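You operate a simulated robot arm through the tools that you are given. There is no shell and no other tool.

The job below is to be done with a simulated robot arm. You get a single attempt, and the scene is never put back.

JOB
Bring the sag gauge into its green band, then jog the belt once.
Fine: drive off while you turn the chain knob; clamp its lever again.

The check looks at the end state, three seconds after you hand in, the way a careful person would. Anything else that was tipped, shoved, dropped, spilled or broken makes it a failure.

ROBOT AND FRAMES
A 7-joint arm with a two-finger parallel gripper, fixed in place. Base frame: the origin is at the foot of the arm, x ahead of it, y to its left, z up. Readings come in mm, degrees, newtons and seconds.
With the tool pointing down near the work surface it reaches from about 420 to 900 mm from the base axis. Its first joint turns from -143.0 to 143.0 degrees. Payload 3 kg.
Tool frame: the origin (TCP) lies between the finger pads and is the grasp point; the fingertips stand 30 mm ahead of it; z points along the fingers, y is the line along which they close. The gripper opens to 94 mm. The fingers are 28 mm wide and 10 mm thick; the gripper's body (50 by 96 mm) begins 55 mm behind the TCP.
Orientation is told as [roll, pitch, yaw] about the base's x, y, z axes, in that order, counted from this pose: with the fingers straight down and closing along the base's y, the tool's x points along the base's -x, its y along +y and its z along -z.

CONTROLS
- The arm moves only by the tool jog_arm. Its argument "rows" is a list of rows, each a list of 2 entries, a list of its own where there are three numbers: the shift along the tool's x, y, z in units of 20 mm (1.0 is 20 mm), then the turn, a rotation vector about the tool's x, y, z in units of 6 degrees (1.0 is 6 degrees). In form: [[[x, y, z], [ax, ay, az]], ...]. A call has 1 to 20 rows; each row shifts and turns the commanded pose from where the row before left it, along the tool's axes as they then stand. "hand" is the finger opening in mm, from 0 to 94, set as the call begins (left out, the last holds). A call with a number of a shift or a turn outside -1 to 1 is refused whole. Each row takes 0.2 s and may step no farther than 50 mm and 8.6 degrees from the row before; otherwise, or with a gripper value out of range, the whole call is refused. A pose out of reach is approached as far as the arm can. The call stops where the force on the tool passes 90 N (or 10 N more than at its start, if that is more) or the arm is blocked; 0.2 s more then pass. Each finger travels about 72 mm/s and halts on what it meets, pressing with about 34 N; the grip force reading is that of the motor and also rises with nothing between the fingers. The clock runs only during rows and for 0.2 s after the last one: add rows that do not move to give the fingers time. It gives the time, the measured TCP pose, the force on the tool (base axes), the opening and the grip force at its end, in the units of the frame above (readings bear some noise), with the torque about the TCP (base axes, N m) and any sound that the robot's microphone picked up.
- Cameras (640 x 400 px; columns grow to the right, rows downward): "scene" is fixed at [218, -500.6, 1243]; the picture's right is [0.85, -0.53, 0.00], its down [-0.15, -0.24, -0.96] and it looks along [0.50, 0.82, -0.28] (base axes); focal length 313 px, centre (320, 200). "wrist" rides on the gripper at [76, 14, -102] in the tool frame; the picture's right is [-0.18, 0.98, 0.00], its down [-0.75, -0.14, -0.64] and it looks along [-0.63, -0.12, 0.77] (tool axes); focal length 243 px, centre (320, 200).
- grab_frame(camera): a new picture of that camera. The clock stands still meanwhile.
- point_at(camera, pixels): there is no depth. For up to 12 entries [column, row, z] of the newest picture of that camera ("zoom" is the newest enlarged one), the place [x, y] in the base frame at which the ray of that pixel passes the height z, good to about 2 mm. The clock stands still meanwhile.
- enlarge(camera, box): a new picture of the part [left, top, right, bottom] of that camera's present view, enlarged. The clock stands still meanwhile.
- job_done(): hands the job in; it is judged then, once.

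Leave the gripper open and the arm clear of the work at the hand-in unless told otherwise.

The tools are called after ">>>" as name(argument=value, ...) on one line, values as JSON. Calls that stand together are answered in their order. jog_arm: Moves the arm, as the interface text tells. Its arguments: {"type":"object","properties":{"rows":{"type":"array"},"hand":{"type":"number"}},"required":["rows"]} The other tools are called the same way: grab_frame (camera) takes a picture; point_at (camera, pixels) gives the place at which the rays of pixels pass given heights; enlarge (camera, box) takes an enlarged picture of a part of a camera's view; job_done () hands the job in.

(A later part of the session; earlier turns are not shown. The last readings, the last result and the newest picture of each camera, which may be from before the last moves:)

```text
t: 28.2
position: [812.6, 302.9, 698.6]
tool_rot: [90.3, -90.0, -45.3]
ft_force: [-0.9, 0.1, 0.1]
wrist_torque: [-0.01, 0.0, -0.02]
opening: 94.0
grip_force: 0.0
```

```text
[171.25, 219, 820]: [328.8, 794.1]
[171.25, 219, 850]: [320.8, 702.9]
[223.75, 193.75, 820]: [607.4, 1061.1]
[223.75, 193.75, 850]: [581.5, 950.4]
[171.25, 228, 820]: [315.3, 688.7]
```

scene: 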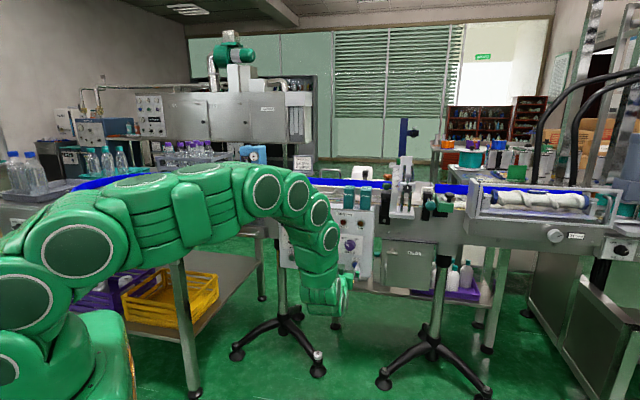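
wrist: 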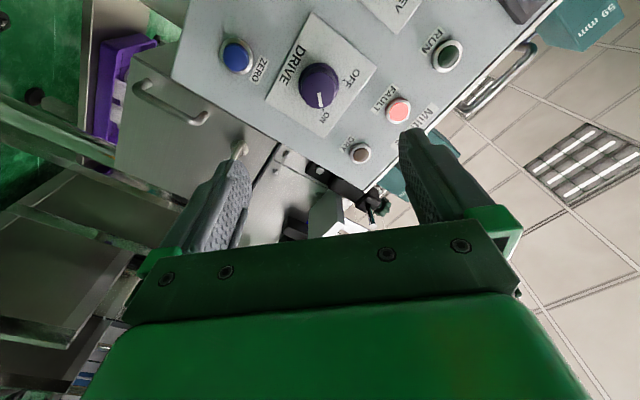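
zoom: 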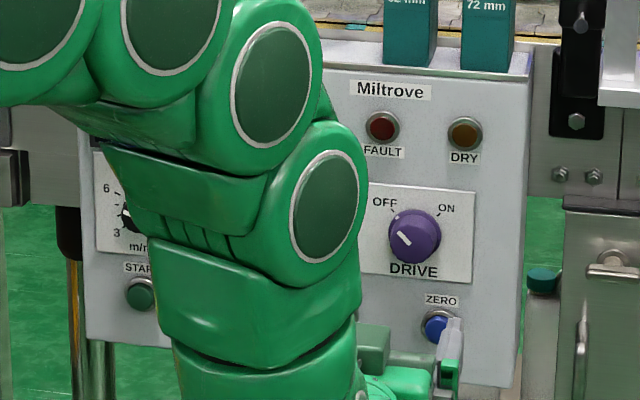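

DRIVE shows OFF. Now I'll move left, parallel to the line and well back from it, to face the chain unit.

>>> jog_arm(rows=[[[-0.25, 1, 0], [0, 0, 0]], [[-0.25, 1, 0], [0, 0, 0]], [[-0.25, 1, 0], [0, 0, 0]], [[-0.25, 1, 0], [0, 0, 0]], [[-0.25, 1, 0], [0, 0, 0]], [[-0.25, 1, 0], [0, 0, 0]], [[-0.25, 1, 0], [0, 0, 0]], [[-0.25, 1, 0], [0, 0, 0]], [[-0.25, 1, 0], [0, 0, 0]], [[-0.25, 1, 0], [0, 0, 0]], [[-0.25, 1, 0], [0, 0, 0]], [[-0.25, 1, 0], [0, 0, 0]], [[-0.25, 1, 0], [0, 0, 0]], [[-0.25, 1, 0], [0, 0, 0]], [[-0.25, 1, 0], [0, 0, 0]], [[-0.25, 1, 0], [0, 0, 0]], [[-0.25, 1, 0], [0, 0, 0]], [[-0.25, 1, 0], [0, 0, 0]], [[-0.25, 1, 0], [0, 0, 0]], [[-0.25, 1, 0], [0, 0, 0]]])

>>> grab_frame(camera="wrist")

>>> grab_frame(camera="scene")

```text
t: 32.4
position: [530.3, 586.3, 799.2]
tool_rot: [-148.3, -90.1, -166.7]
ft_force: [-0.7, 0.0, 0.3]
wrist_torque: [-0.02, 0.01, -0.01]
opening: 94.0
grip_force: 0.0
```

```text
taken
```

wrist: 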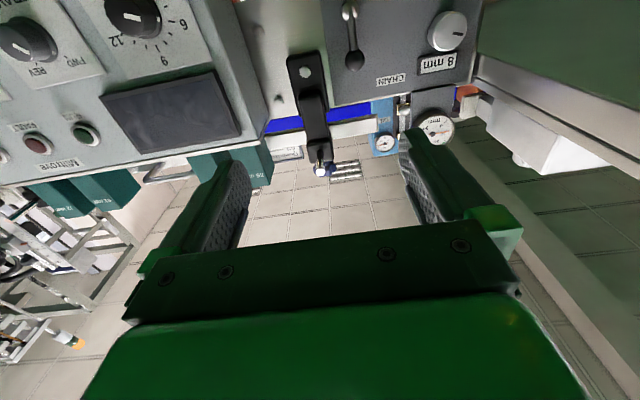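

```text
taken
```

scene: 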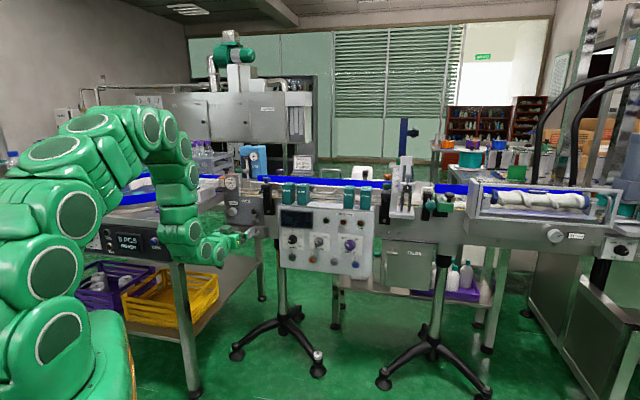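

>>> enlarge(camera="wrist", box=[300, 0, 640, 220])

>>> enlarge(camera="scene", box=[130, 150, 290, 280])

```text
1.82 times, centred on (470, 110) of wrist
```

zoom: 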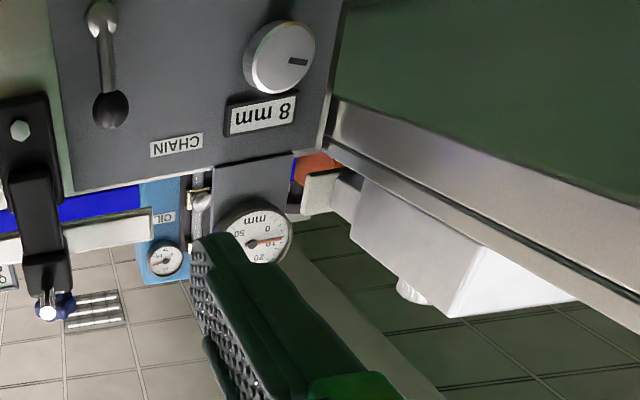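

```text
3.08 times, centred on (210, 215) of scene
```

zoom: 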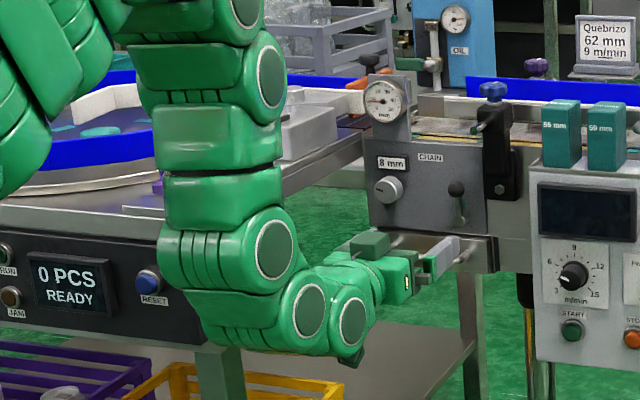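

I'll look closely at the gripper's own shape (dark green box at its side) before threading it near the table.

>>> enlarge(camera="scene", box=[195, 205, 255, 265])

>>> point_at(camera="scene", pixels=[[226, 229, 800], [226, 229, 723], [221, 262, 723], [237, 231.6, 799]])

```text
6.67 times, centred on (225, 235) of scene
```

zoom: 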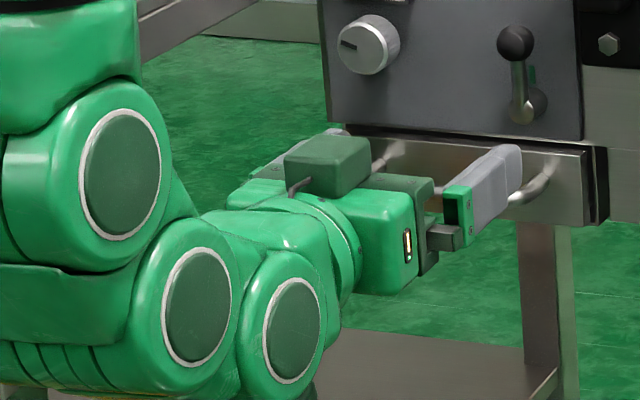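

```text
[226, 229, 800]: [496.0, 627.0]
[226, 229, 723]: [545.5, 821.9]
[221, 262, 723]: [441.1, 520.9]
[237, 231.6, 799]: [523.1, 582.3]
```

The forearm stays over the open gap, so the lever is reachable straight on. I'll narrow the fingers to 60 mm, line up with the lever ball, and move forward 100 mm to look.

>>> jog_arm(hand=60, rows=[[[0.13, 0.83, 0], [0, 0, 0]], [[0.13, 0.83, 0], [0, 0, 0]], [[0.13, 0.83, 0], [0, 0, 0]], [[0, 0, 1], [0, 0, 0]], [[0, 0, 1], [0, 0, 0]], [[0, 0, 1], [0, 0, 0]], [[0, 0, 1], [0, 0, 0]], [[0, 0, 1], [0, 0, 0]]])

>>> grab_frame(camera="wrist")

>>> enlarge(camera="wrist", box=[180, 0, 500, 200])

>>> enlarge(camera="scene", box=[195, 165, 295, 255])

```text
t: 34.2
position: [563.9, 693.3, 791.0]
tool_rot: [-9.0, -90.0, 54.1]
ft_force: [0.2, 0.1, -0.9]
wrist_torque: [0.0, 0.0, 0.0]
opening: 59.8
grip_force: 0.1
```

```text
taken
```

wrist: 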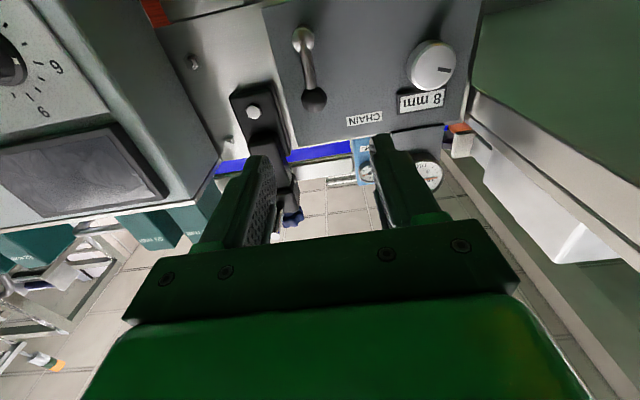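

```text
2.00 times, centred on (340, 100) of wrist
```

zoom: 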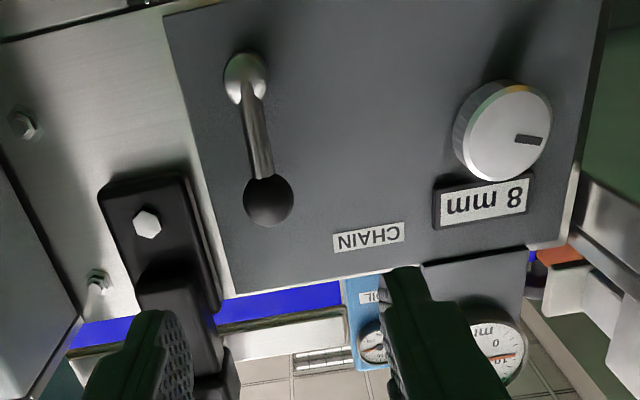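

```text
4.44 times, centred on (245, 210) of scene
```

zoom: 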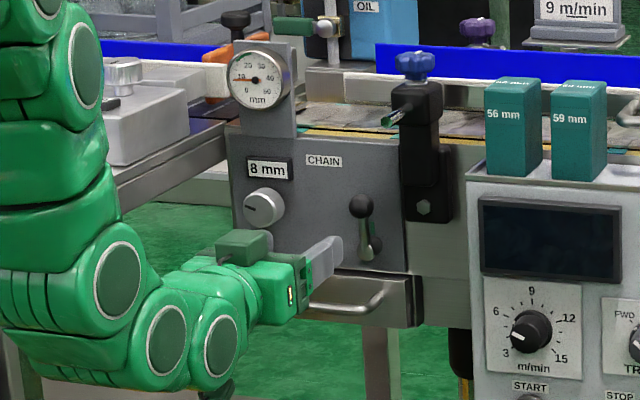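

The ball is ~6 mm to the right of my axis, and the lever is upright at r≈-85. I'll correct, set fingers to 46 mm, and advance to just before the ball.

>>> jog_arm(hand=46, rows=[[[-0.07, -0.3, 0], [0, 0, 0]], [[0, 0, 1], [0, 0, 0]], [[0, 0, 1], [0, 0, 0]], [[0, 0, 1], [0, 0, 0]], [[0, 0, 1], [0, 0, 0]], [[0, 0, 0.8], [0, 0, 0]]])

>>> enlarge(camera="wrist", box=[200, 20, 440, 170])

>>> enlarge(camera="scene", box=[215, 165, 295, 245])

```text
t: 35.6
position: [638.0, 756.1, 793.0]
tool_rot: [-4.0, -90.0, 48.9]
ft_force: [0.0, 0.8, 0.7]
wrist_torque: [0.0, 0.0, 0.02]
opening: 46.2
grip_force: 0.1
```

```text
2.67 times, centred on (320, 95) of wrist
```

zoom: 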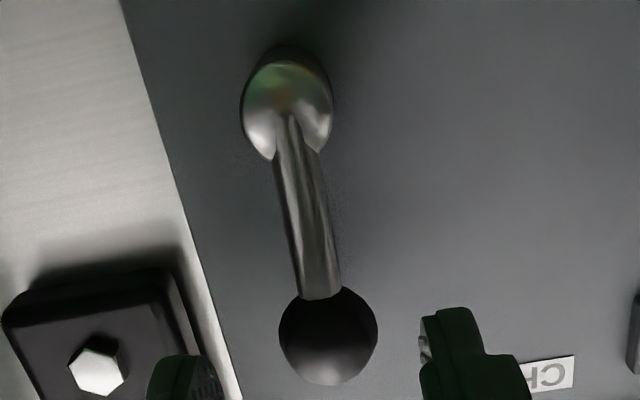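

```text
5.00 times, centred on (255, 205) of scene
```

zoom: 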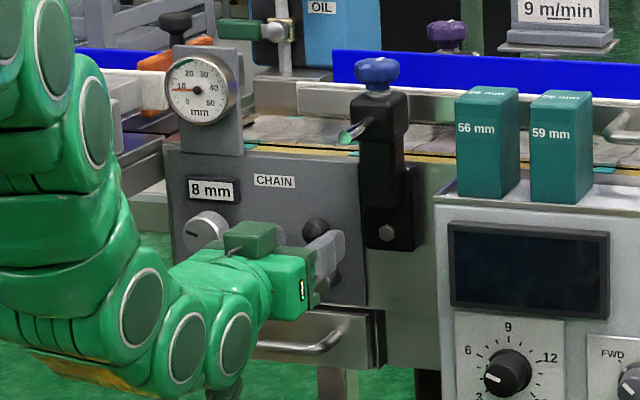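

The ball is at d≈1034 and 2 mm left. I'll advance so the pads straddle the ball, then close to 31 mm without squeezing.

>>> jog_arm(rows=[[[0, 0.1, 1], [0, 0, 0]], [[0, 0, 1.0], [0, 0, 0]]])

>>> jog_arm(hand=31, rows=[[[0, 0, 0], [0, 0, 0]], [[0, 0, 0], [0, 0, 0]]])

>>> enlarge(camera="wrist", box=[200, 20, 440, 220])

```text
t: 36.2
position: [663.3, 785.5, 791.5]
tool_rot: [27.6, -90.0, 17.3]
ft_force: [0.4, -0.1, 0.1]
wrist_torque: [-0.01, -0.01, -0.01]
opening: 46.1
grip_force: 0.1
```

```text
t: 36.8
position: [663.7, 786.2, 791.5]
tool_rot: [62.4, -90.0, -17.6]
ft_force: [0.6, 0.1, 0.0]
wrist_torque: [-0.01, 0.01, 0.0]
opening: 31.0
grip_force: 0.1
```

```text
2.00 times, centred on (320, 120) of wrist
```

zoom: 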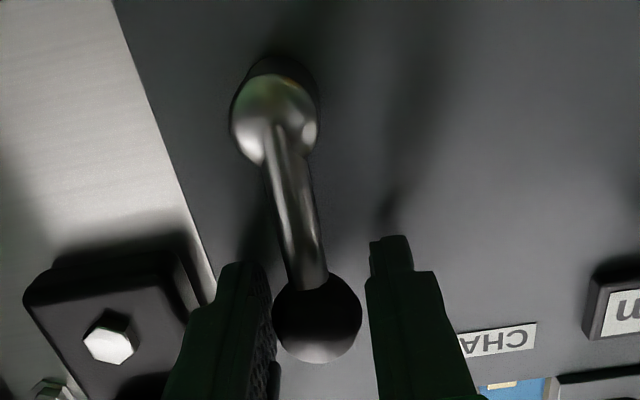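

The ball is between the pads. I'll try swinging the lever left (counter-clockwise about its hub) in small steps, watching force.

>>> jog_arm(hand=26, rows=[[[0, 0, 0], [0, 0, 0]], [[0.007, 0.128, 0], [0, 0, -0.5]], [[0.007, 0.128, 0], [0, 0, -0.5]], [[0.007, 0.128, 0], [0, 0, -0.5]]])

>>> enlarge(camera="wrist", box=[200, 20, 440, 220])

```text
t: 37.8
position: [656.9, 790.3, 792.5]
tool_rot: [-90.1, -81.0, 135.1]
ft_force: [0.4, -0.4, 0.4]
wrist_torque: [0.0, 0.01, -0.03]
opening: 26.9
grip_force: 0.6
```

```text
2.00 times, centred on (320, 120) of wrist
```

zoom: 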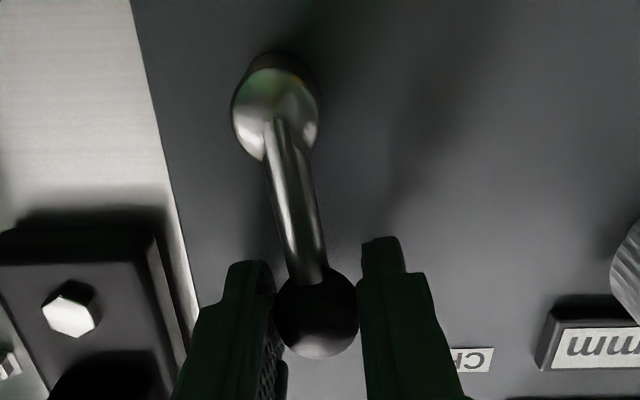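

The lever follows to the left with almost no force. I'll continue the arc.

>>> jog_arm(rows=[[[0.0134, 0.256, 0], [0, 0, -1]], [[0.0134, 0.256, 0], [0, 0, -1]], [[0.0134, 0.256, 0], [0, 0, -1]], [[0.0134, 0.256, 0], [0, 0, -1]], [[0.0134, 0.256, 0], [0, 0, -1]]])

>>> enlarge(camera="wrist", box=[200, 20, 440, 220])

>>> enlarge(camera="scene", box=[215, 165, 295, 245])

```text
t: 39.0
position: [640.9, 807.4, 782.3]
tool_rot: [-90.1, -50.9, 135.1]
ft_force: [0.7, -1.0, 0.8]
wrist_torque: [0.01, -0.01, -0.01]
opening: 26.6
grip_force: 0.5
```

```text
2.00 times, centred on (320, 120) of wrist
```

zoom: 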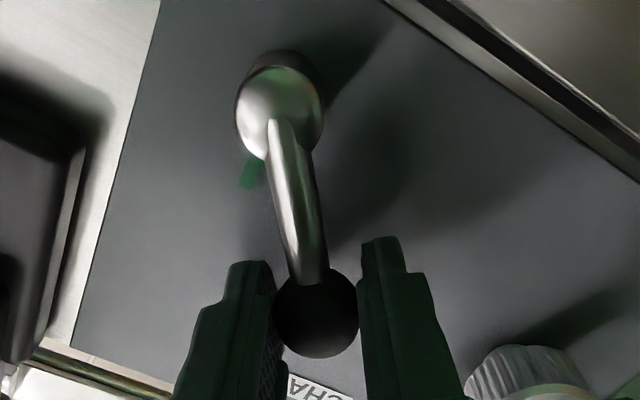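

```text
5.00 times, centred on (255, 205) of scene
```

zoom: 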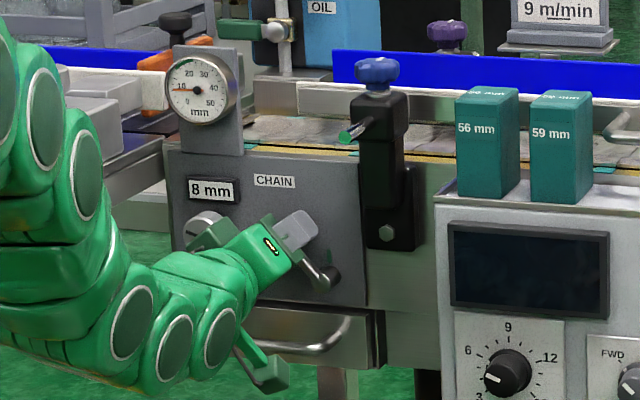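

The lever has turned ~39° and the green clamp mark is now exposed. Continuing.

>>> jog_arm(rows=[[[0.0134, 0.256, 0], [0, 0, -1]], [[0.0134, 0.256, 0], [0, 0, -1]], [[0.0134, 0.256, 0], [0, 0, -1]], [[0.0134, 0.256, 0], [0, 0, -1]], [[0.0134, 0.256, 0], [0, 0, -1]]])

>>> enlarge(camera="wrist", box=[200, 20, 440, 220])

```text
t: 40.2
position: [630.8, 817.7, 761.8]
tool_rot: [-89.9, -20.9, 135.0]
ft_force: [1.2, 0.9, 0.7]
wrist_torque: [-0.02, -0.01, 0.01]
opening: 25.9
grip_force: 0.1
```

```text
2.00 times, centred on (320, 120) of wrist
```

zoom: 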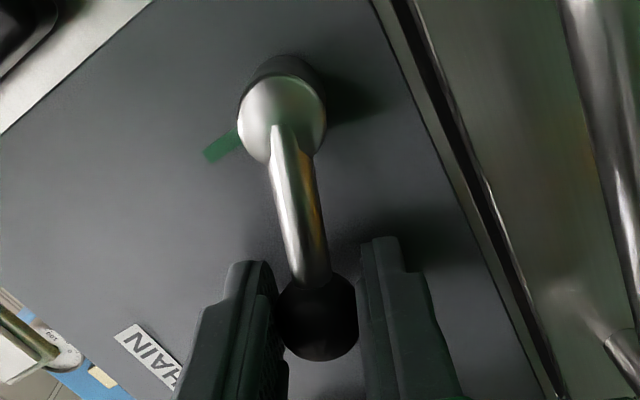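

>>> jog_arm(rows=[[[0.007, 0.128, 0], [0, 0, -0.5]], [[0.007, 0.128, 0], [0, 0, -0.5]], [[0.007, 0.128, 0], [0, 0, -0.5]], [[0.007, 0.128, 0], [0, 0, -0.5]], [[0.007, 0.128, 0], [0, 0, -0.5]], [[0.007, 0.128, 0], [0, 0, -0.5]], [[0.007, 0.128, 0], [0, 0, -0.5]]])

>>> enlarge(camera="wrist", box=[200, 20, 440, 220])

```text
t: 41.8
position: [630.6, 818.9, 742.9]
tool_rot: [-90.0, 0.0, 135.1]
ft_force: [-0.2, -0.1, 1.5]
wrist_torque: [0.02, -0.01, 0.03]
opening: 26.5
grip_force: 0.8
```

```text
2.00 times, centred on (320, 120) of wrist
```

zoom: 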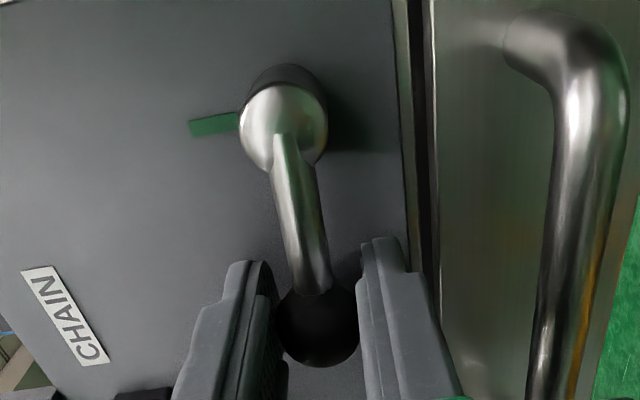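

>>> jog_arm(rows=[[[0.007, 0.128, 0], [0, 0, -0.5]], [[0.007, 0.128, 0], [0, 0, -0.5]]])

>>> enlarge(camera="wrist", box=[200, 20, 440, 220])

>>> enlarge(camera="scene", box=[215, 165, 295, 245])

```text
t: 42.4
position: [629.8, 818.9, 738.9]
tool_rot: [-90.1, 5.9, 134.9]
ft_force: [2.9, 1.0, 11.2]
wrist_torque: [0.07, 0.01, -0.05]
opening: 32.2
grip_force: 5.3
```

```text
2.00 times, centred on (320, 120) of wrist
```

zoom: 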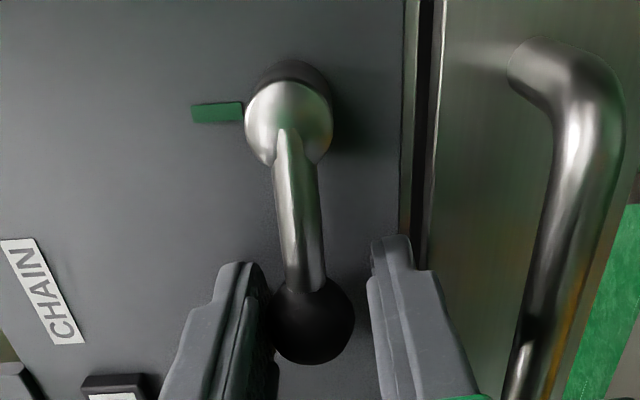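

```text
5.00 times, centred on (255, 205) of scene
```

zoom: 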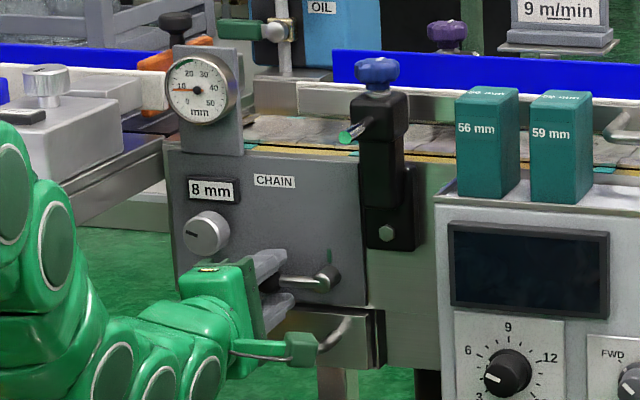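

The lever hit its stop at 90°, so it is unclamped (horizontal). I'll open and back straight out.

>>> jog_arm(hand=50, rows=[[[0, 0, 0], [0, 0, 0]], [[0, 0, 0], [0, 0, 0]], [[0, 0, -1], [0, 0, 0]], [[0, 0, -1], [0, 0, 0]], [[0, 0, -1], [0, 0, 0]], [[0, 0, -1], [0, 0, 0]], [[0, 0, -1], [0, 0, 0]], [[0, 0, -1], [0, 0, 0]]])

>>> grab_frame(camera="wrist")

>>> enlarge(camera="scene", box=[195, 165, 295, 255])

```text
t: 44.2
position: [546.1, 734.2, 738.5]
tool_rot: [-90.1, 6.0, 134.9]
ft_force: [1.4, -1.1, 18.4]
wrist_torque: [0.46, -0.26, -0.03]
opening: 40.0
grip_force: 0.1
```

```text
taken
```

wrist: 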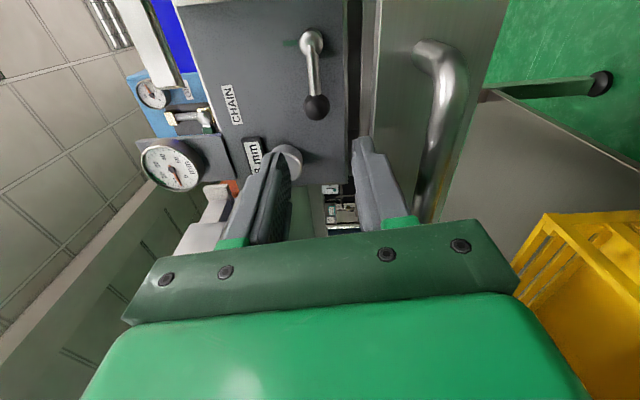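

```text
4.44 times, centred on (245, 210) of scene
```

zoom: 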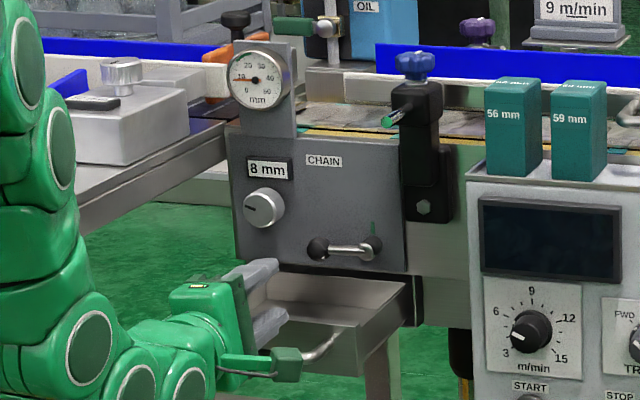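

The lower finger caught on the drawer under the plate when it opened, and the drawer was dragged outward. I need to undo that. I'll look closely first.

>>> enlarge(camera="scene", box=[225, 205, 295, 265])

>>> enlarge(camera="wrist", box=[300, 20, 540, 240])

```text
6.67 times, centred on (260, 235) of scene
```

zoom: 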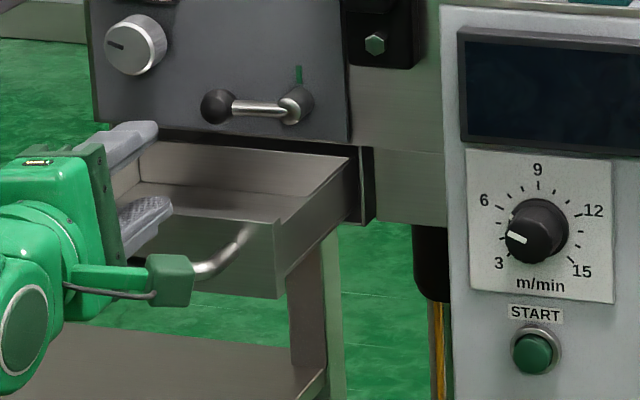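

```text
1.82 times, centred on (420, 130) of wrist
```

zoom: 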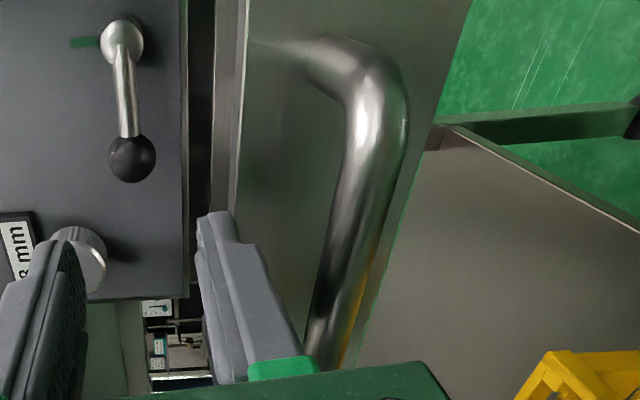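

I'll close the fingers to lift the lower one off the drawer, and check whether the force disappears.

>>> jog_arm(hand=20, rows=[[[0, 0, 0], [0, 0, 0]], [[0, 0, 0], [0, 0, 0]], [[0, 0, 0], [0, 0, 0]]])

>>> enlarge(camera="scene", box=[225, 205, 295, 265])

>>> enlarge(camera="wrist", box=[300, 20, 540, 240])

```text
t: 45.0
position: [544.0, 733.4, 738.4]
tool_rot: [-89.9, 6.1, 135.1]
ft_force: [-0.4, 0.0, -0.5]
wrist_torque: [-0.03, -0.01, -0.01]
opening: 19.8
grip_force: 0.0
```

```text
6.67 times, centred on (260, 235) of scene
```

zoom: 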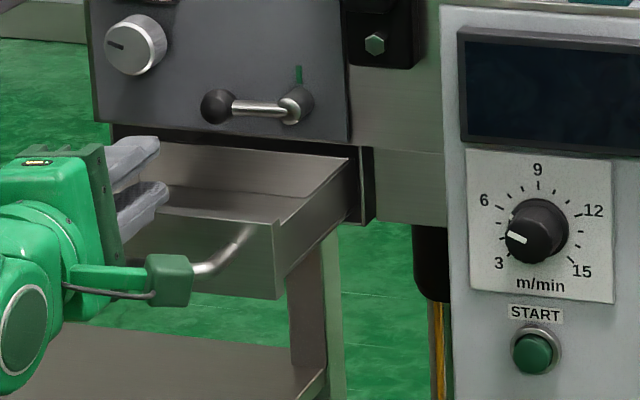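

```text
1.82 times, centred on (420, 130) of wrist
```

zoom: 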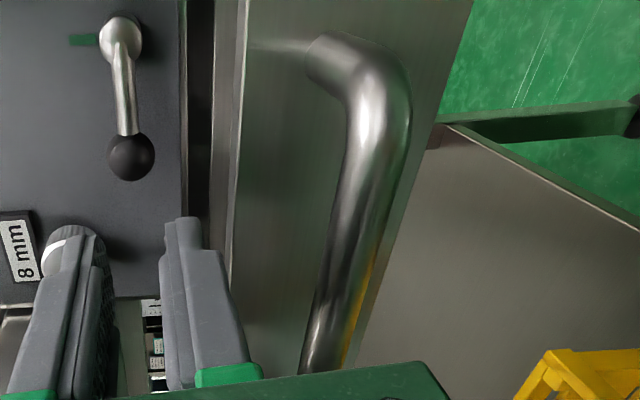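

Free. I'll back off 80 mm more, then measure the drawer front and handle.

>>> jog_arm(hand=0, rows=[[[0, 0, -1], [0, 0, 0]], [[0, 0, -1], [0, 0, 0]], [[0, 0, -1], [0, 0, 0]], [[0, 0, -1], [0, 0, 0]], [[0, 0, 0], [0, 0, 1]], [[0, 0, 0], [0, 0, 1]], [[0, 0, 0], [0, 0, 1]], [[0, 0, 0], [0, 0, 1]], [[0, 0, 0], [0, 0, 1]], [[0, 0, 0], [0, 0, 1]], [[0, 0, 0], [0, 0, 1]], [[0, 0, 0], [0, 0, 1]], [[0, 0, 0], [0, 0, 1]], [[0, 0, 0], [0, 0, 1]], [[0, 0, 0], [0, 0, 1]], [[0, 0, 0], [0, 0, 1]], [[0, 0, 0], [0, 0, 1]], [[0, 0, 0], [0, 0, 1]], [[0, 0, 0], [0, 0, 1]], [[0, 0, 0], [0, 0, 1]]])

>>> grab_frame(camera="wrist")

>>> enlarge(camera="wrist", box=[240, 0, 480, 150])

>>> enlarge(camera="scene", box=[215, 200, 285, 260])

```text
t: 49.2
position: [487.4, 678.2, 737.2]
tool_rot: [85.9, -89.8, -40.9]
ft_force: [-0.1, -0.4, -0.3]
wrist_torque: [0.0, -0.03, 0.0]
opening: 0.0
grip_force: 32.6
```

```text
taken
```

wrist: 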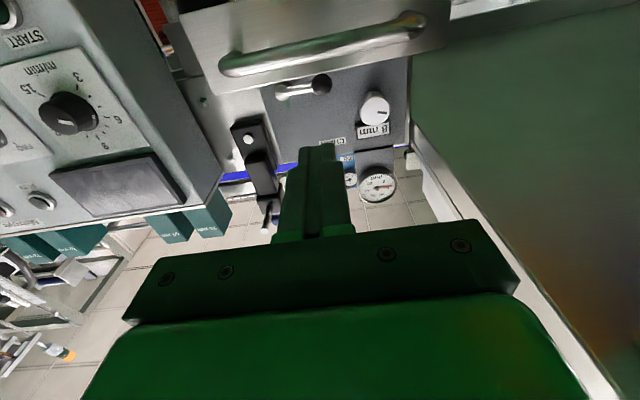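

```text
2.67 times, centred on (360, 75) of wrist
```

zoom: 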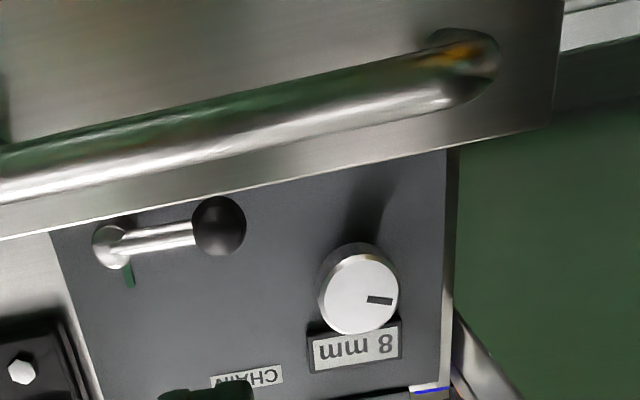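

```text
6.67 times, centred on (250, 230) of scene
```

zoom: 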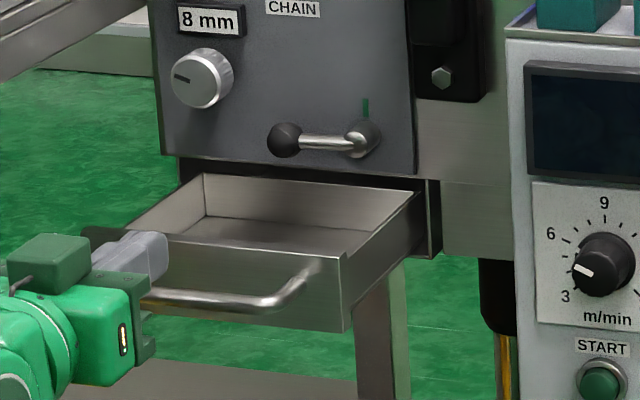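

The drawer is ~100 mm out. I'll measure its front edge and handle bar to push it back squarely.

>>> grab_frame(camera="scene")

>>> point_at(camera="scene", pixels=[[253.3, 238.7, 700], [253.3, 238.7, 720], [244, 243.5, 660], [244, 243.5, 700], [228, 235.5, 700], [228, 235.5, 720], [264.5, 225.7, 712]])

>>> point_at(camera="wrist", pixels=[[215, 93, 700], [215, 93, 720], [447, 49, 700], [447, 49, 720], [320, 50, 660], [320, 50, 680], [320, 50, 700], [430, 24, 660], [430, 24, 700], [225, 65, 660], [225, 65, 700]])

```text
taken
```

scene: 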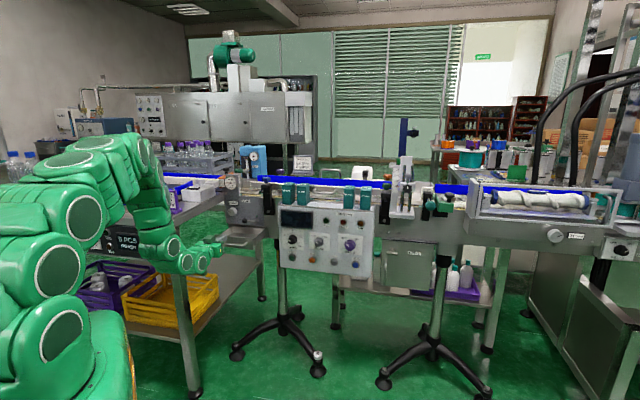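

```text
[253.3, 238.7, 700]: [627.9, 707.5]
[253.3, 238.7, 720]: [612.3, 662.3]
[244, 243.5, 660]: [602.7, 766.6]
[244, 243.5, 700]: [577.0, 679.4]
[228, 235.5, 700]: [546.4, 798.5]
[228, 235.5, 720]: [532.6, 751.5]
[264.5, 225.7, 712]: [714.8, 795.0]
```

```text
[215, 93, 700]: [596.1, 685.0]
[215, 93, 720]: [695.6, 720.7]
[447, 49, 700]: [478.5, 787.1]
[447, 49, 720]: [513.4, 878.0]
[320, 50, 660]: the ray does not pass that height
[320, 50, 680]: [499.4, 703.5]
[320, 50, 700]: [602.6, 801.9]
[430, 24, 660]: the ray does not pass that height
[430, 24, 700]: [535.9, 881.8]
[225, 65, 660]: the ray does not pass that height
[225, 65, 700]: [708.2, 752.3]
```

Drawer front is at d≈932 (should be ~1055), and the handle bar at z≈688. I'll lower to the bar at the handle's middle with closed fingers and look before pushing.

>>> jog_arm(rows=[[[0.82, 0.25, 0], [0, 0, 0]], [[0.82, 0.25, 0], [0, 0, 0]], [[0.82, 0.25, 0], [0, 0, 0]], [[0, 0, 1], [0, 0, 0]]])

>>> grab_frame(camera="wrist")

>>> enlarge(camera="scene", box=[215, 200, 285, 260])

```text
t: 50.2
position: [491.6, 704.5, 689.8]
tool_rot: [-24.0, -89.9, 69.0]
ft_force: [0.5, 0.7, 0.9]
wrist_torque: [-0.01, 0.01, -0.01]
opening: 0.0
grip_force: 33.3
```

```text
taken
```

wrist: 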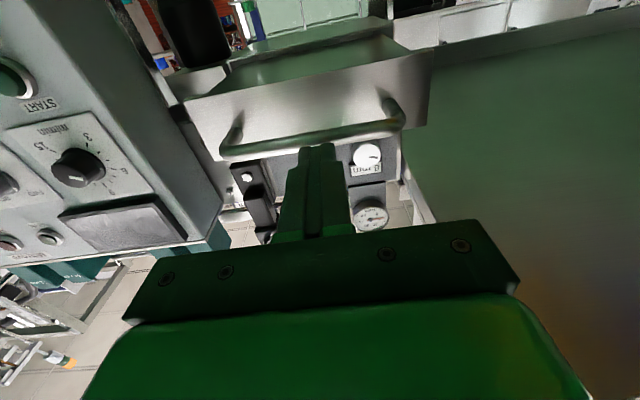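

```text
6.67 times, centred on (250, 230) of scene
```

zoom: 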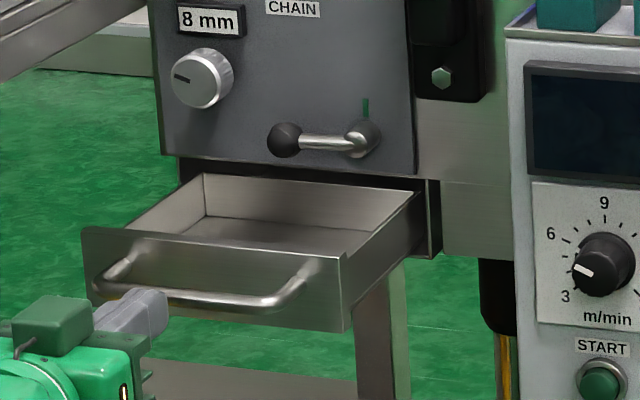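

The bar is centred on the fingertips. I'll push forward in steps, watching force.

>>> jog_arm(rows=[[[0, 0, 0.5], [0, 0, 0]], [[0, 0, 0.5], [0, 0, 0]], [[0, 0, 0.5], [0, 0, 0]], [[0, 0, 0.5], [0, 0, 0]], [[0, 0, 0.5], [0, 0, 0]]])

>>> enlarge(camera="wrist", box=[200, 50, 440, 200])

>>> enlarge(camera="scene", box=[215, 200, 285, 260])

```text
t: 51.4
position: [526.4, 737.7, 689.6]
tool_rot: [-136.1, -90.0, -178.9]
ft_force: [-2.0, -0.3, 1.0]
wrist_torque: [-0.04, -0.06, -0.01]
opening: 0.0
grip_force: 32.6
```

```text
2.67 times, centred on (320, 125) of wrist
```

zoom: 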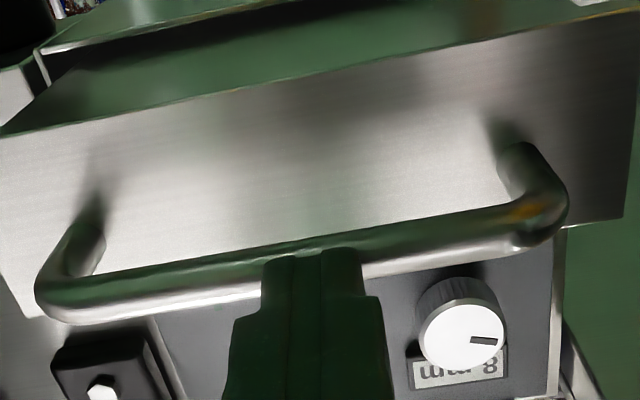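

```text
6.67 times, centred on (250, 230) of scene
```

zoom: 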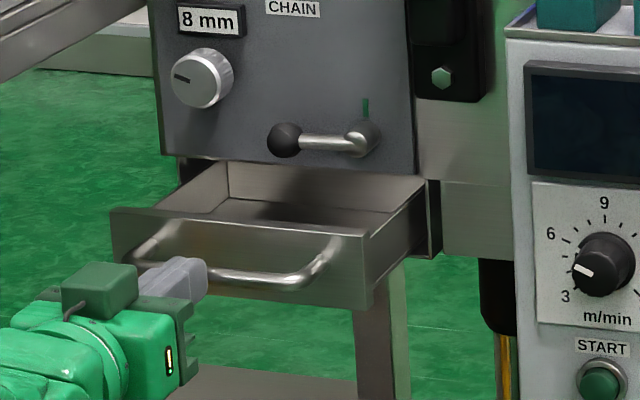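

The drawer slides in easily. Continuing to push.

>>> jog_arm(rows=[[[0, 0, 0.5], [0, 0, 0]], [[0, 0, 0.5], [0, 0, 0]], [[0, 0, 0.5], [0, 0, 0]], [[0, 0, 0.5], [0, 0, 0]], [[0, 0, 0.5], [0, 0, 0]], [[0, 0, 0.5], [0, 0, 0]]])

>>> enlarge(camera="scene", box=[220, 190, 270, 235])

>>> enlarge(camera="wrist", box=[200, 50, 440, 200])

```text
t: 52.8
position: [569.8, 781.2, 688.4]
tool_rot: [167.0, -90.0, -122.1]
ft_force: [-0.4, 0.4, -0.1]
wrist_torque: [-0.02, 0.01, -0.01]
opening: 0.0
grip_force: 33.1
```

```text
8.89 times, centred on (245, 212) of scene
```

zoom: 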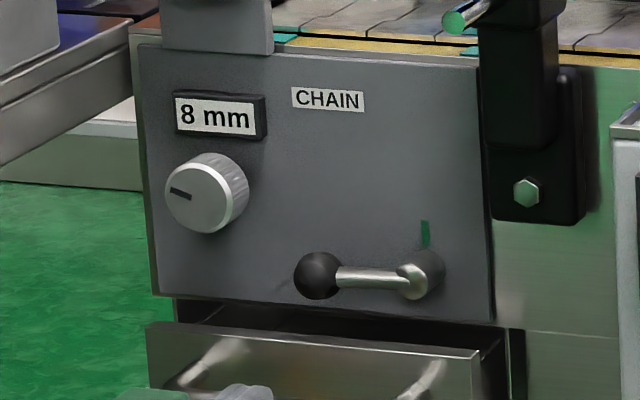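

```text
2.67 times, centred on (320, 125) of wrist
```

zoom: 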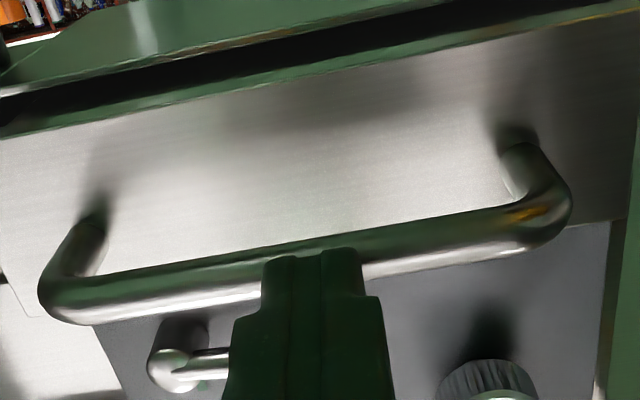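

Nearly in. I'll continue in 5 mm steps.

>>> jog_arm(rows=[[[0, 0, 0.3], [0, 0, 0]], [[0, 0, 0.3], [0, 0, 0]], [[0, 0, 0.3], [0, 0, 0]]])

>>> enlarge(camera="scene", box=[220, 190, 270, 235])

```text
t: 53.6
position: [583.1, 794.3, 688.5]
tool_rot: [7.7, -89.9, 37.1]
ft_force: [0.0, -0.3, 0.1]
wrist_torque: [-0.02, -0.01, -0.03]
opening: 0.0
grip_force: 33.2
```

```text
8.89 times, centred on (245, 212) of scene
```

zoom: 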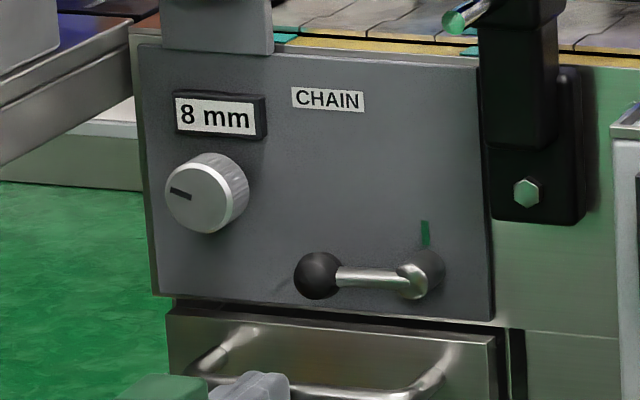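

Almost home (a few mm short of the original view). Now 2 mm steps until it meets the stop.

>>> jog_arm(rows=[[[0, 0, 0.1], [0, 0, 0]], [[0, 0, 0.1], [0, 0, 0]]])

>>> jog_arm(rows=[[[0, 0, 0.07], [0, 0, 0]]])

>>> enlarge(camera="scene", box=[220, 190, 270, 235])

```text
t: 54.2
position: [585.5, 796.6, 688.6]
tool_rot: [123.5, -90.0, -78.3]
ft_force: [-0.5, -0.6, 1.2]
wrist_torque: [-0.03, -0.02, -0.02]
opening: 0.1
grip_force: 33.2
```

```text
t: 54.6
position: [584.6, 797.4, 688.6]
tool_rot: [-78.1, -90.0, 123.1]
ft_force: [0.4, -0.1, 0.2]
wrist_torque: [0.02, 0.01, -0.01]
opening: 0.1
grip_force: 32.8
```

```text
8.89 times, centred on (245, 212) of scene
```

zoom: 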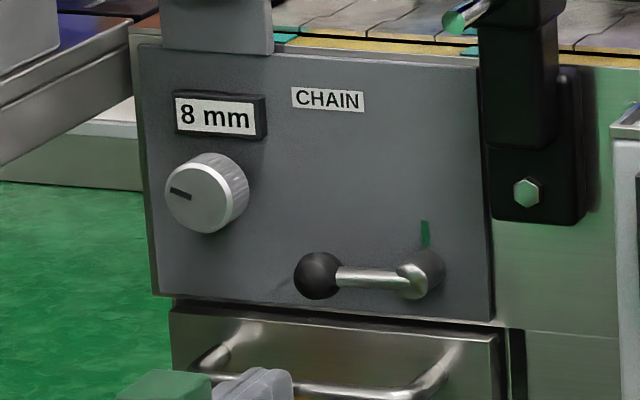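

>>> jog_arm(rows=[[[0, 0, 0.06], [0, 0, 0]], [[0, 0, 0], [0, 0, 0]]])

>>> jog_arm(rows=[[[0, 0, 0.06], [0, 0, 0]], [[0, 0, 0], [0, 0, 0]]])

>>> enlarge(camera="scene", box=[220, 190, 270, 235])

```text
t: 55.2
position: [586.0, 797.8, 690.3]
tool_rot: [-90.8, -89.9, 135.8]
ft_force: [-0.3, -0.7, -0.6]
wrist_torque: [-0.02, -0.02, -0.03]
opening: 0.0
grip_force: 33.6
```

```text
t: 55.8
position: [586.0, 797.4, 688.6]
tool_rot: [-15.2, -90.0, 60.3]
ft_force: [-42.2, -63.3, 18.4]
wrist_torque: [0.08, -0.26, -0.47]
opening: 0.1
grip_force: 33.1
```

```text
8.89 times, centred on (245, 212) of scene
```

zoom: 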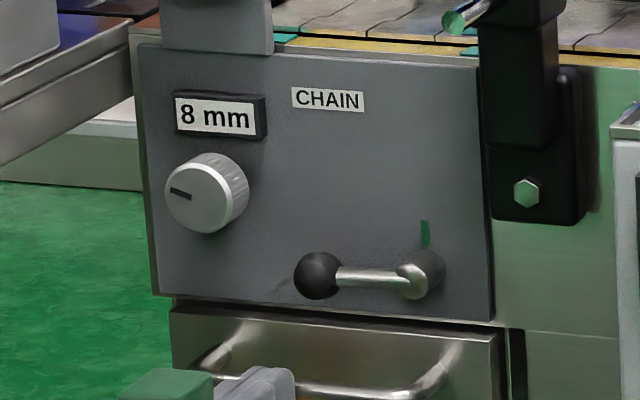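

76 N: the drawer is firmly closed, matching the original view. I'll back off straight, rise to knob height, and roll -90°.

>>> jog_arm(rows=[[[0, 0, -0.2], [0, 0, 0]], [[0, 0, -1], [0, 0, 0]], [[0, 0, -1], [0, 0, 0]], [[0, 0, -1], [0, 0, 0]], [[0, 0, -1], [0, 0, 0]], [[0, 0, -1], [0, 0, 0]], [[0, 0, -1], [0, 0, 0]], [[-0.95, 0, 0], [0, 0, 0]], [[-0.95, 0, 0], [0, 0, 0]], [[-0.95, 0, 0], [0, 0, 0]], [[-0.95, 0, 0], [0, 0, 0]], [[-0.95, 0, 0], [0, 0, 0]]])

>>> enlarge(camera="scene", box=[215, 175, 285, 245])

>>> jog_arm(hand=62, rows=[[[0, 0, 0], [0, 0, -1]], [[0, 0, 0], [0, 0, -1]], [[0, 0, 0], [0, 0, -1]], [[0, 0, 0], [0, 0, -1]], [[0, 0, 0], [0, 0, -1]], [[0, 0, 0], [0, 0, -1]], [[0, 0, 0], [0, 0, -1]], [[0, 0, 0], [0, 0, -1]], [[0, 0, 0], [0, 0, -1]], [[0, 0, 0], [0, 0, -1]], [[0, 0, 0], [0, 0, -1]], [[0, 0, 0], [0, 0, -1]], [[0, 0, 0], [0, 0, -1]], [[0, 0, 0], [0, 0, -1]], [[0, 0, 0], [0, 0, -1]]])

>>> jog_arm(rows=[[[0, 0, 0], [0, -1, 0]], [[0, 0, 0], [0, -1, 0]], [[0, 0, 0], [0, -1, 0]], [[0, 0, 0], [0, -1, 0]], [[0, 0, 0], [0, -1, 0]]])

>>> grab_frame(camera="wrist")

>>> grab_frame(camera="scene")

```text
t: 58.4
position: [499.9, 713.9, 786.4]
tool_rot: [44.8, -90.1, 0.1]
ft_force: [0.2, 0.0, 0.0]
wrist_torque: [-0.01, -0.01, 0.01]
opening: 0.0
grip_force: 33.1
```

```text
5.71 times, centred on (250, 210) of scene
```

zoom: 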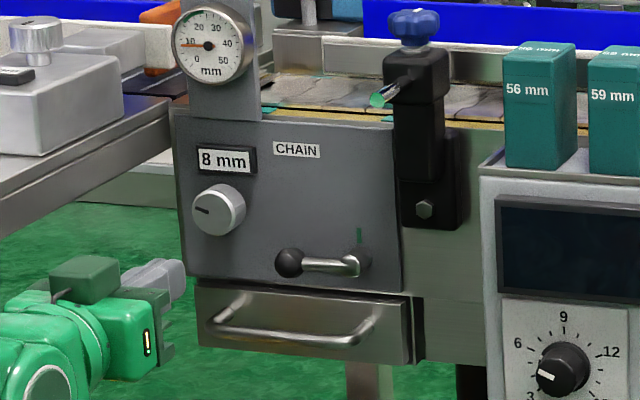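

```text
t: 61.6
position: [500.6, 711.0, 785.1]
tool_rot: [-90.0, 0.1, 135.0]
ft_force: [0.8, 0.5, 0.2]
wrist_torque: [-0.01, -0.02, 0.0]
opening: 62.1
grip_force: 0.0
```

```text
t: 62.8
position: [498.4, 711.8, 785.5]
tool_rot: [-90.1, -0.1, 165.1]
ft_force: [0.2, 1.3, 0.0]
wrist_torque: [0.04, 0.03, -0.01]
opening: 62.1
grip_force: 0.0
```

```text
taken
```

wrist: 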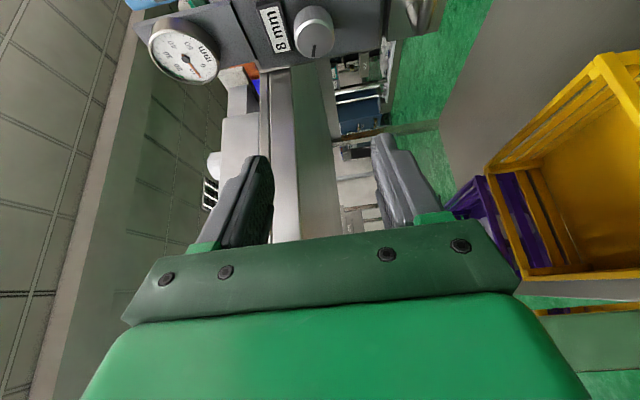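

```text
taken
```

scene: 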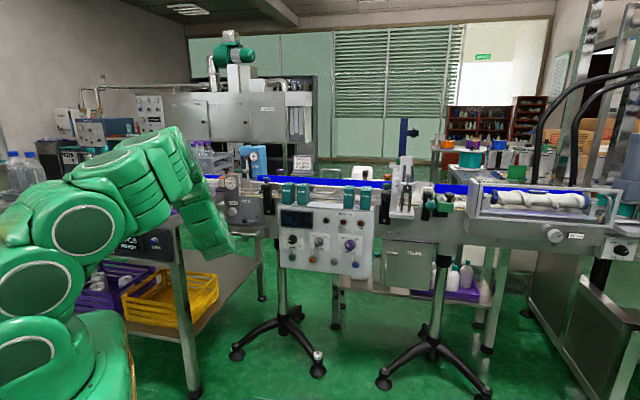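

The arm now comes in from the right side, clear of the table. I'll move to the pre-grasp point 110 mm from the chain knob and check alignment.

>>> jog_arm(rows=[[[0.52, 0.04, 0.81], [0, 0, 0]], [[0.52, 0.04, 0.81], [0, 0, 0]], [[0.52, 0.04, 0.81], [0, 0, 0]], [[0.52, 0.04, 0.81], [0, 0, 0]]])

>>> grab_frame(camera="wrist")

>>> enlarge(camera="wrist", box=[160, 20, 480, 220])

>>> enlarge(camera="scene", box=[175, 165, 285, 255])

```text
t: 63.8
position: [555.6, 760.3, 781.6]
tool_rot: [-90.0, 0.0, 164.9]
ft_force: [0.2, 0.1, 0.0]
wrist_torque: [0.0, -0.02, -0.02]
opening: 61.9
grip_force: 0.0
```

```text
taken
```

wrist: 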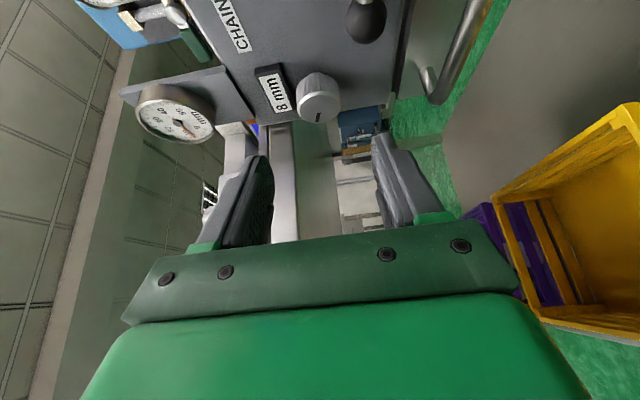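

```text
2.00 times, centred on (320, 120) of wrist
```

zoom: 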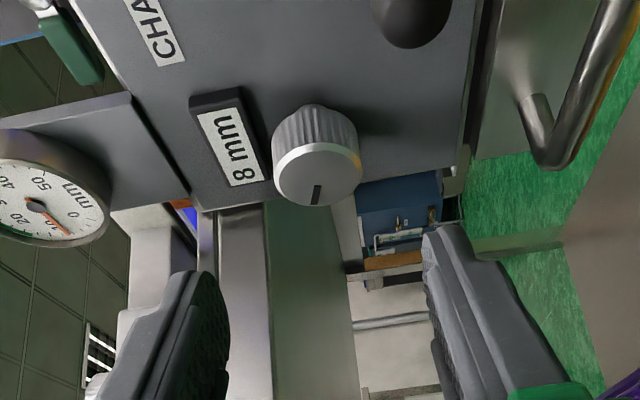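

```text
4.44 times, centred on (230, 210) of scene
```

zoom: 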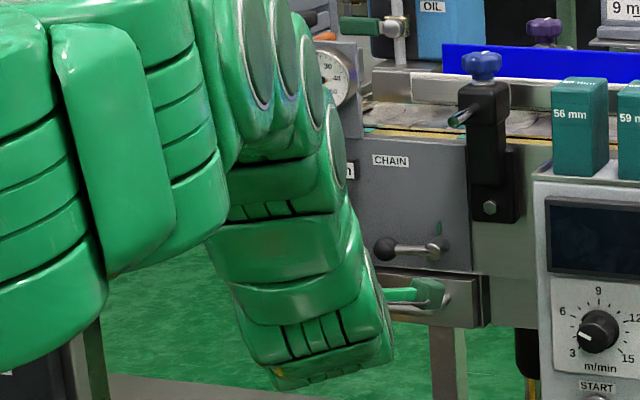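

Alignment matches the prediction (knob face at col 319, row 108). I'll advance 80 mm of the remaining 110 and check again.

>>> jog_arm(rows=[[[0.15, 0, 0.5], [0, 0, 0]], [[0, 0, 0.75], [0, 0, 0]], [[0, 0, 0.75], [0, 0, 0]], [[0, 0, 0.75], [0, 0, 0]], [[0, 0, 0.75], [0, 0, 0]], [[0, 0, 0.5], [0, 0, 0]]])

>>> grab_frame(camera="wrist")

>>> enlarge(camera="wrist", box=[180, 50, 460, 240])

>>> enlarge(camera="scene", box=[175, 165, 285, 255])

```text
t: 65.2
position: [581.1, 839.4, 780.9]
tool_rot: [-89.9, 0.0, 165.0]
ft_force: [-0.4, 0.2, -0.2]
wrist_torque: [-0.02, 0.0, 0.0]
opening: 61.8
grip_force: 0.0
```

```text
taken
```

wrist: 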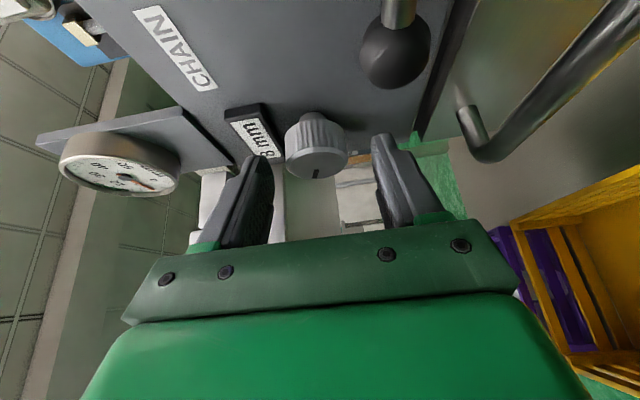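

```text
2.11 times, centred on (320, 145) of wrist
```

zoom: 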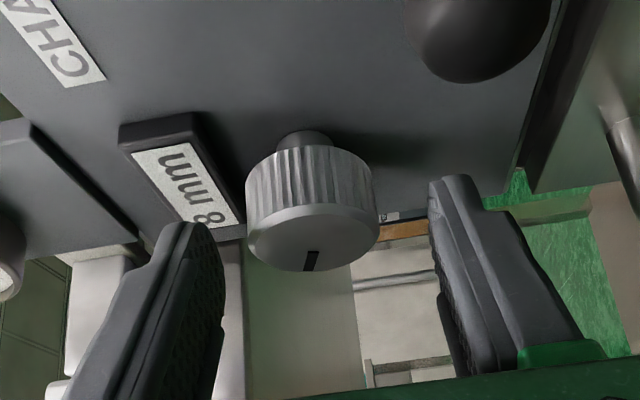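

```text
4.44 times, centred on (230, 210) of scene
```

zoom: 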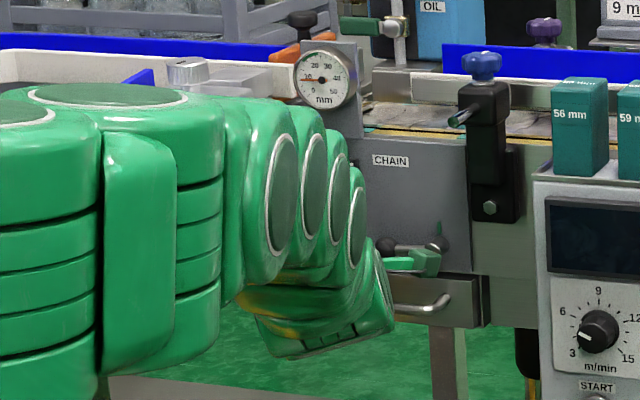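

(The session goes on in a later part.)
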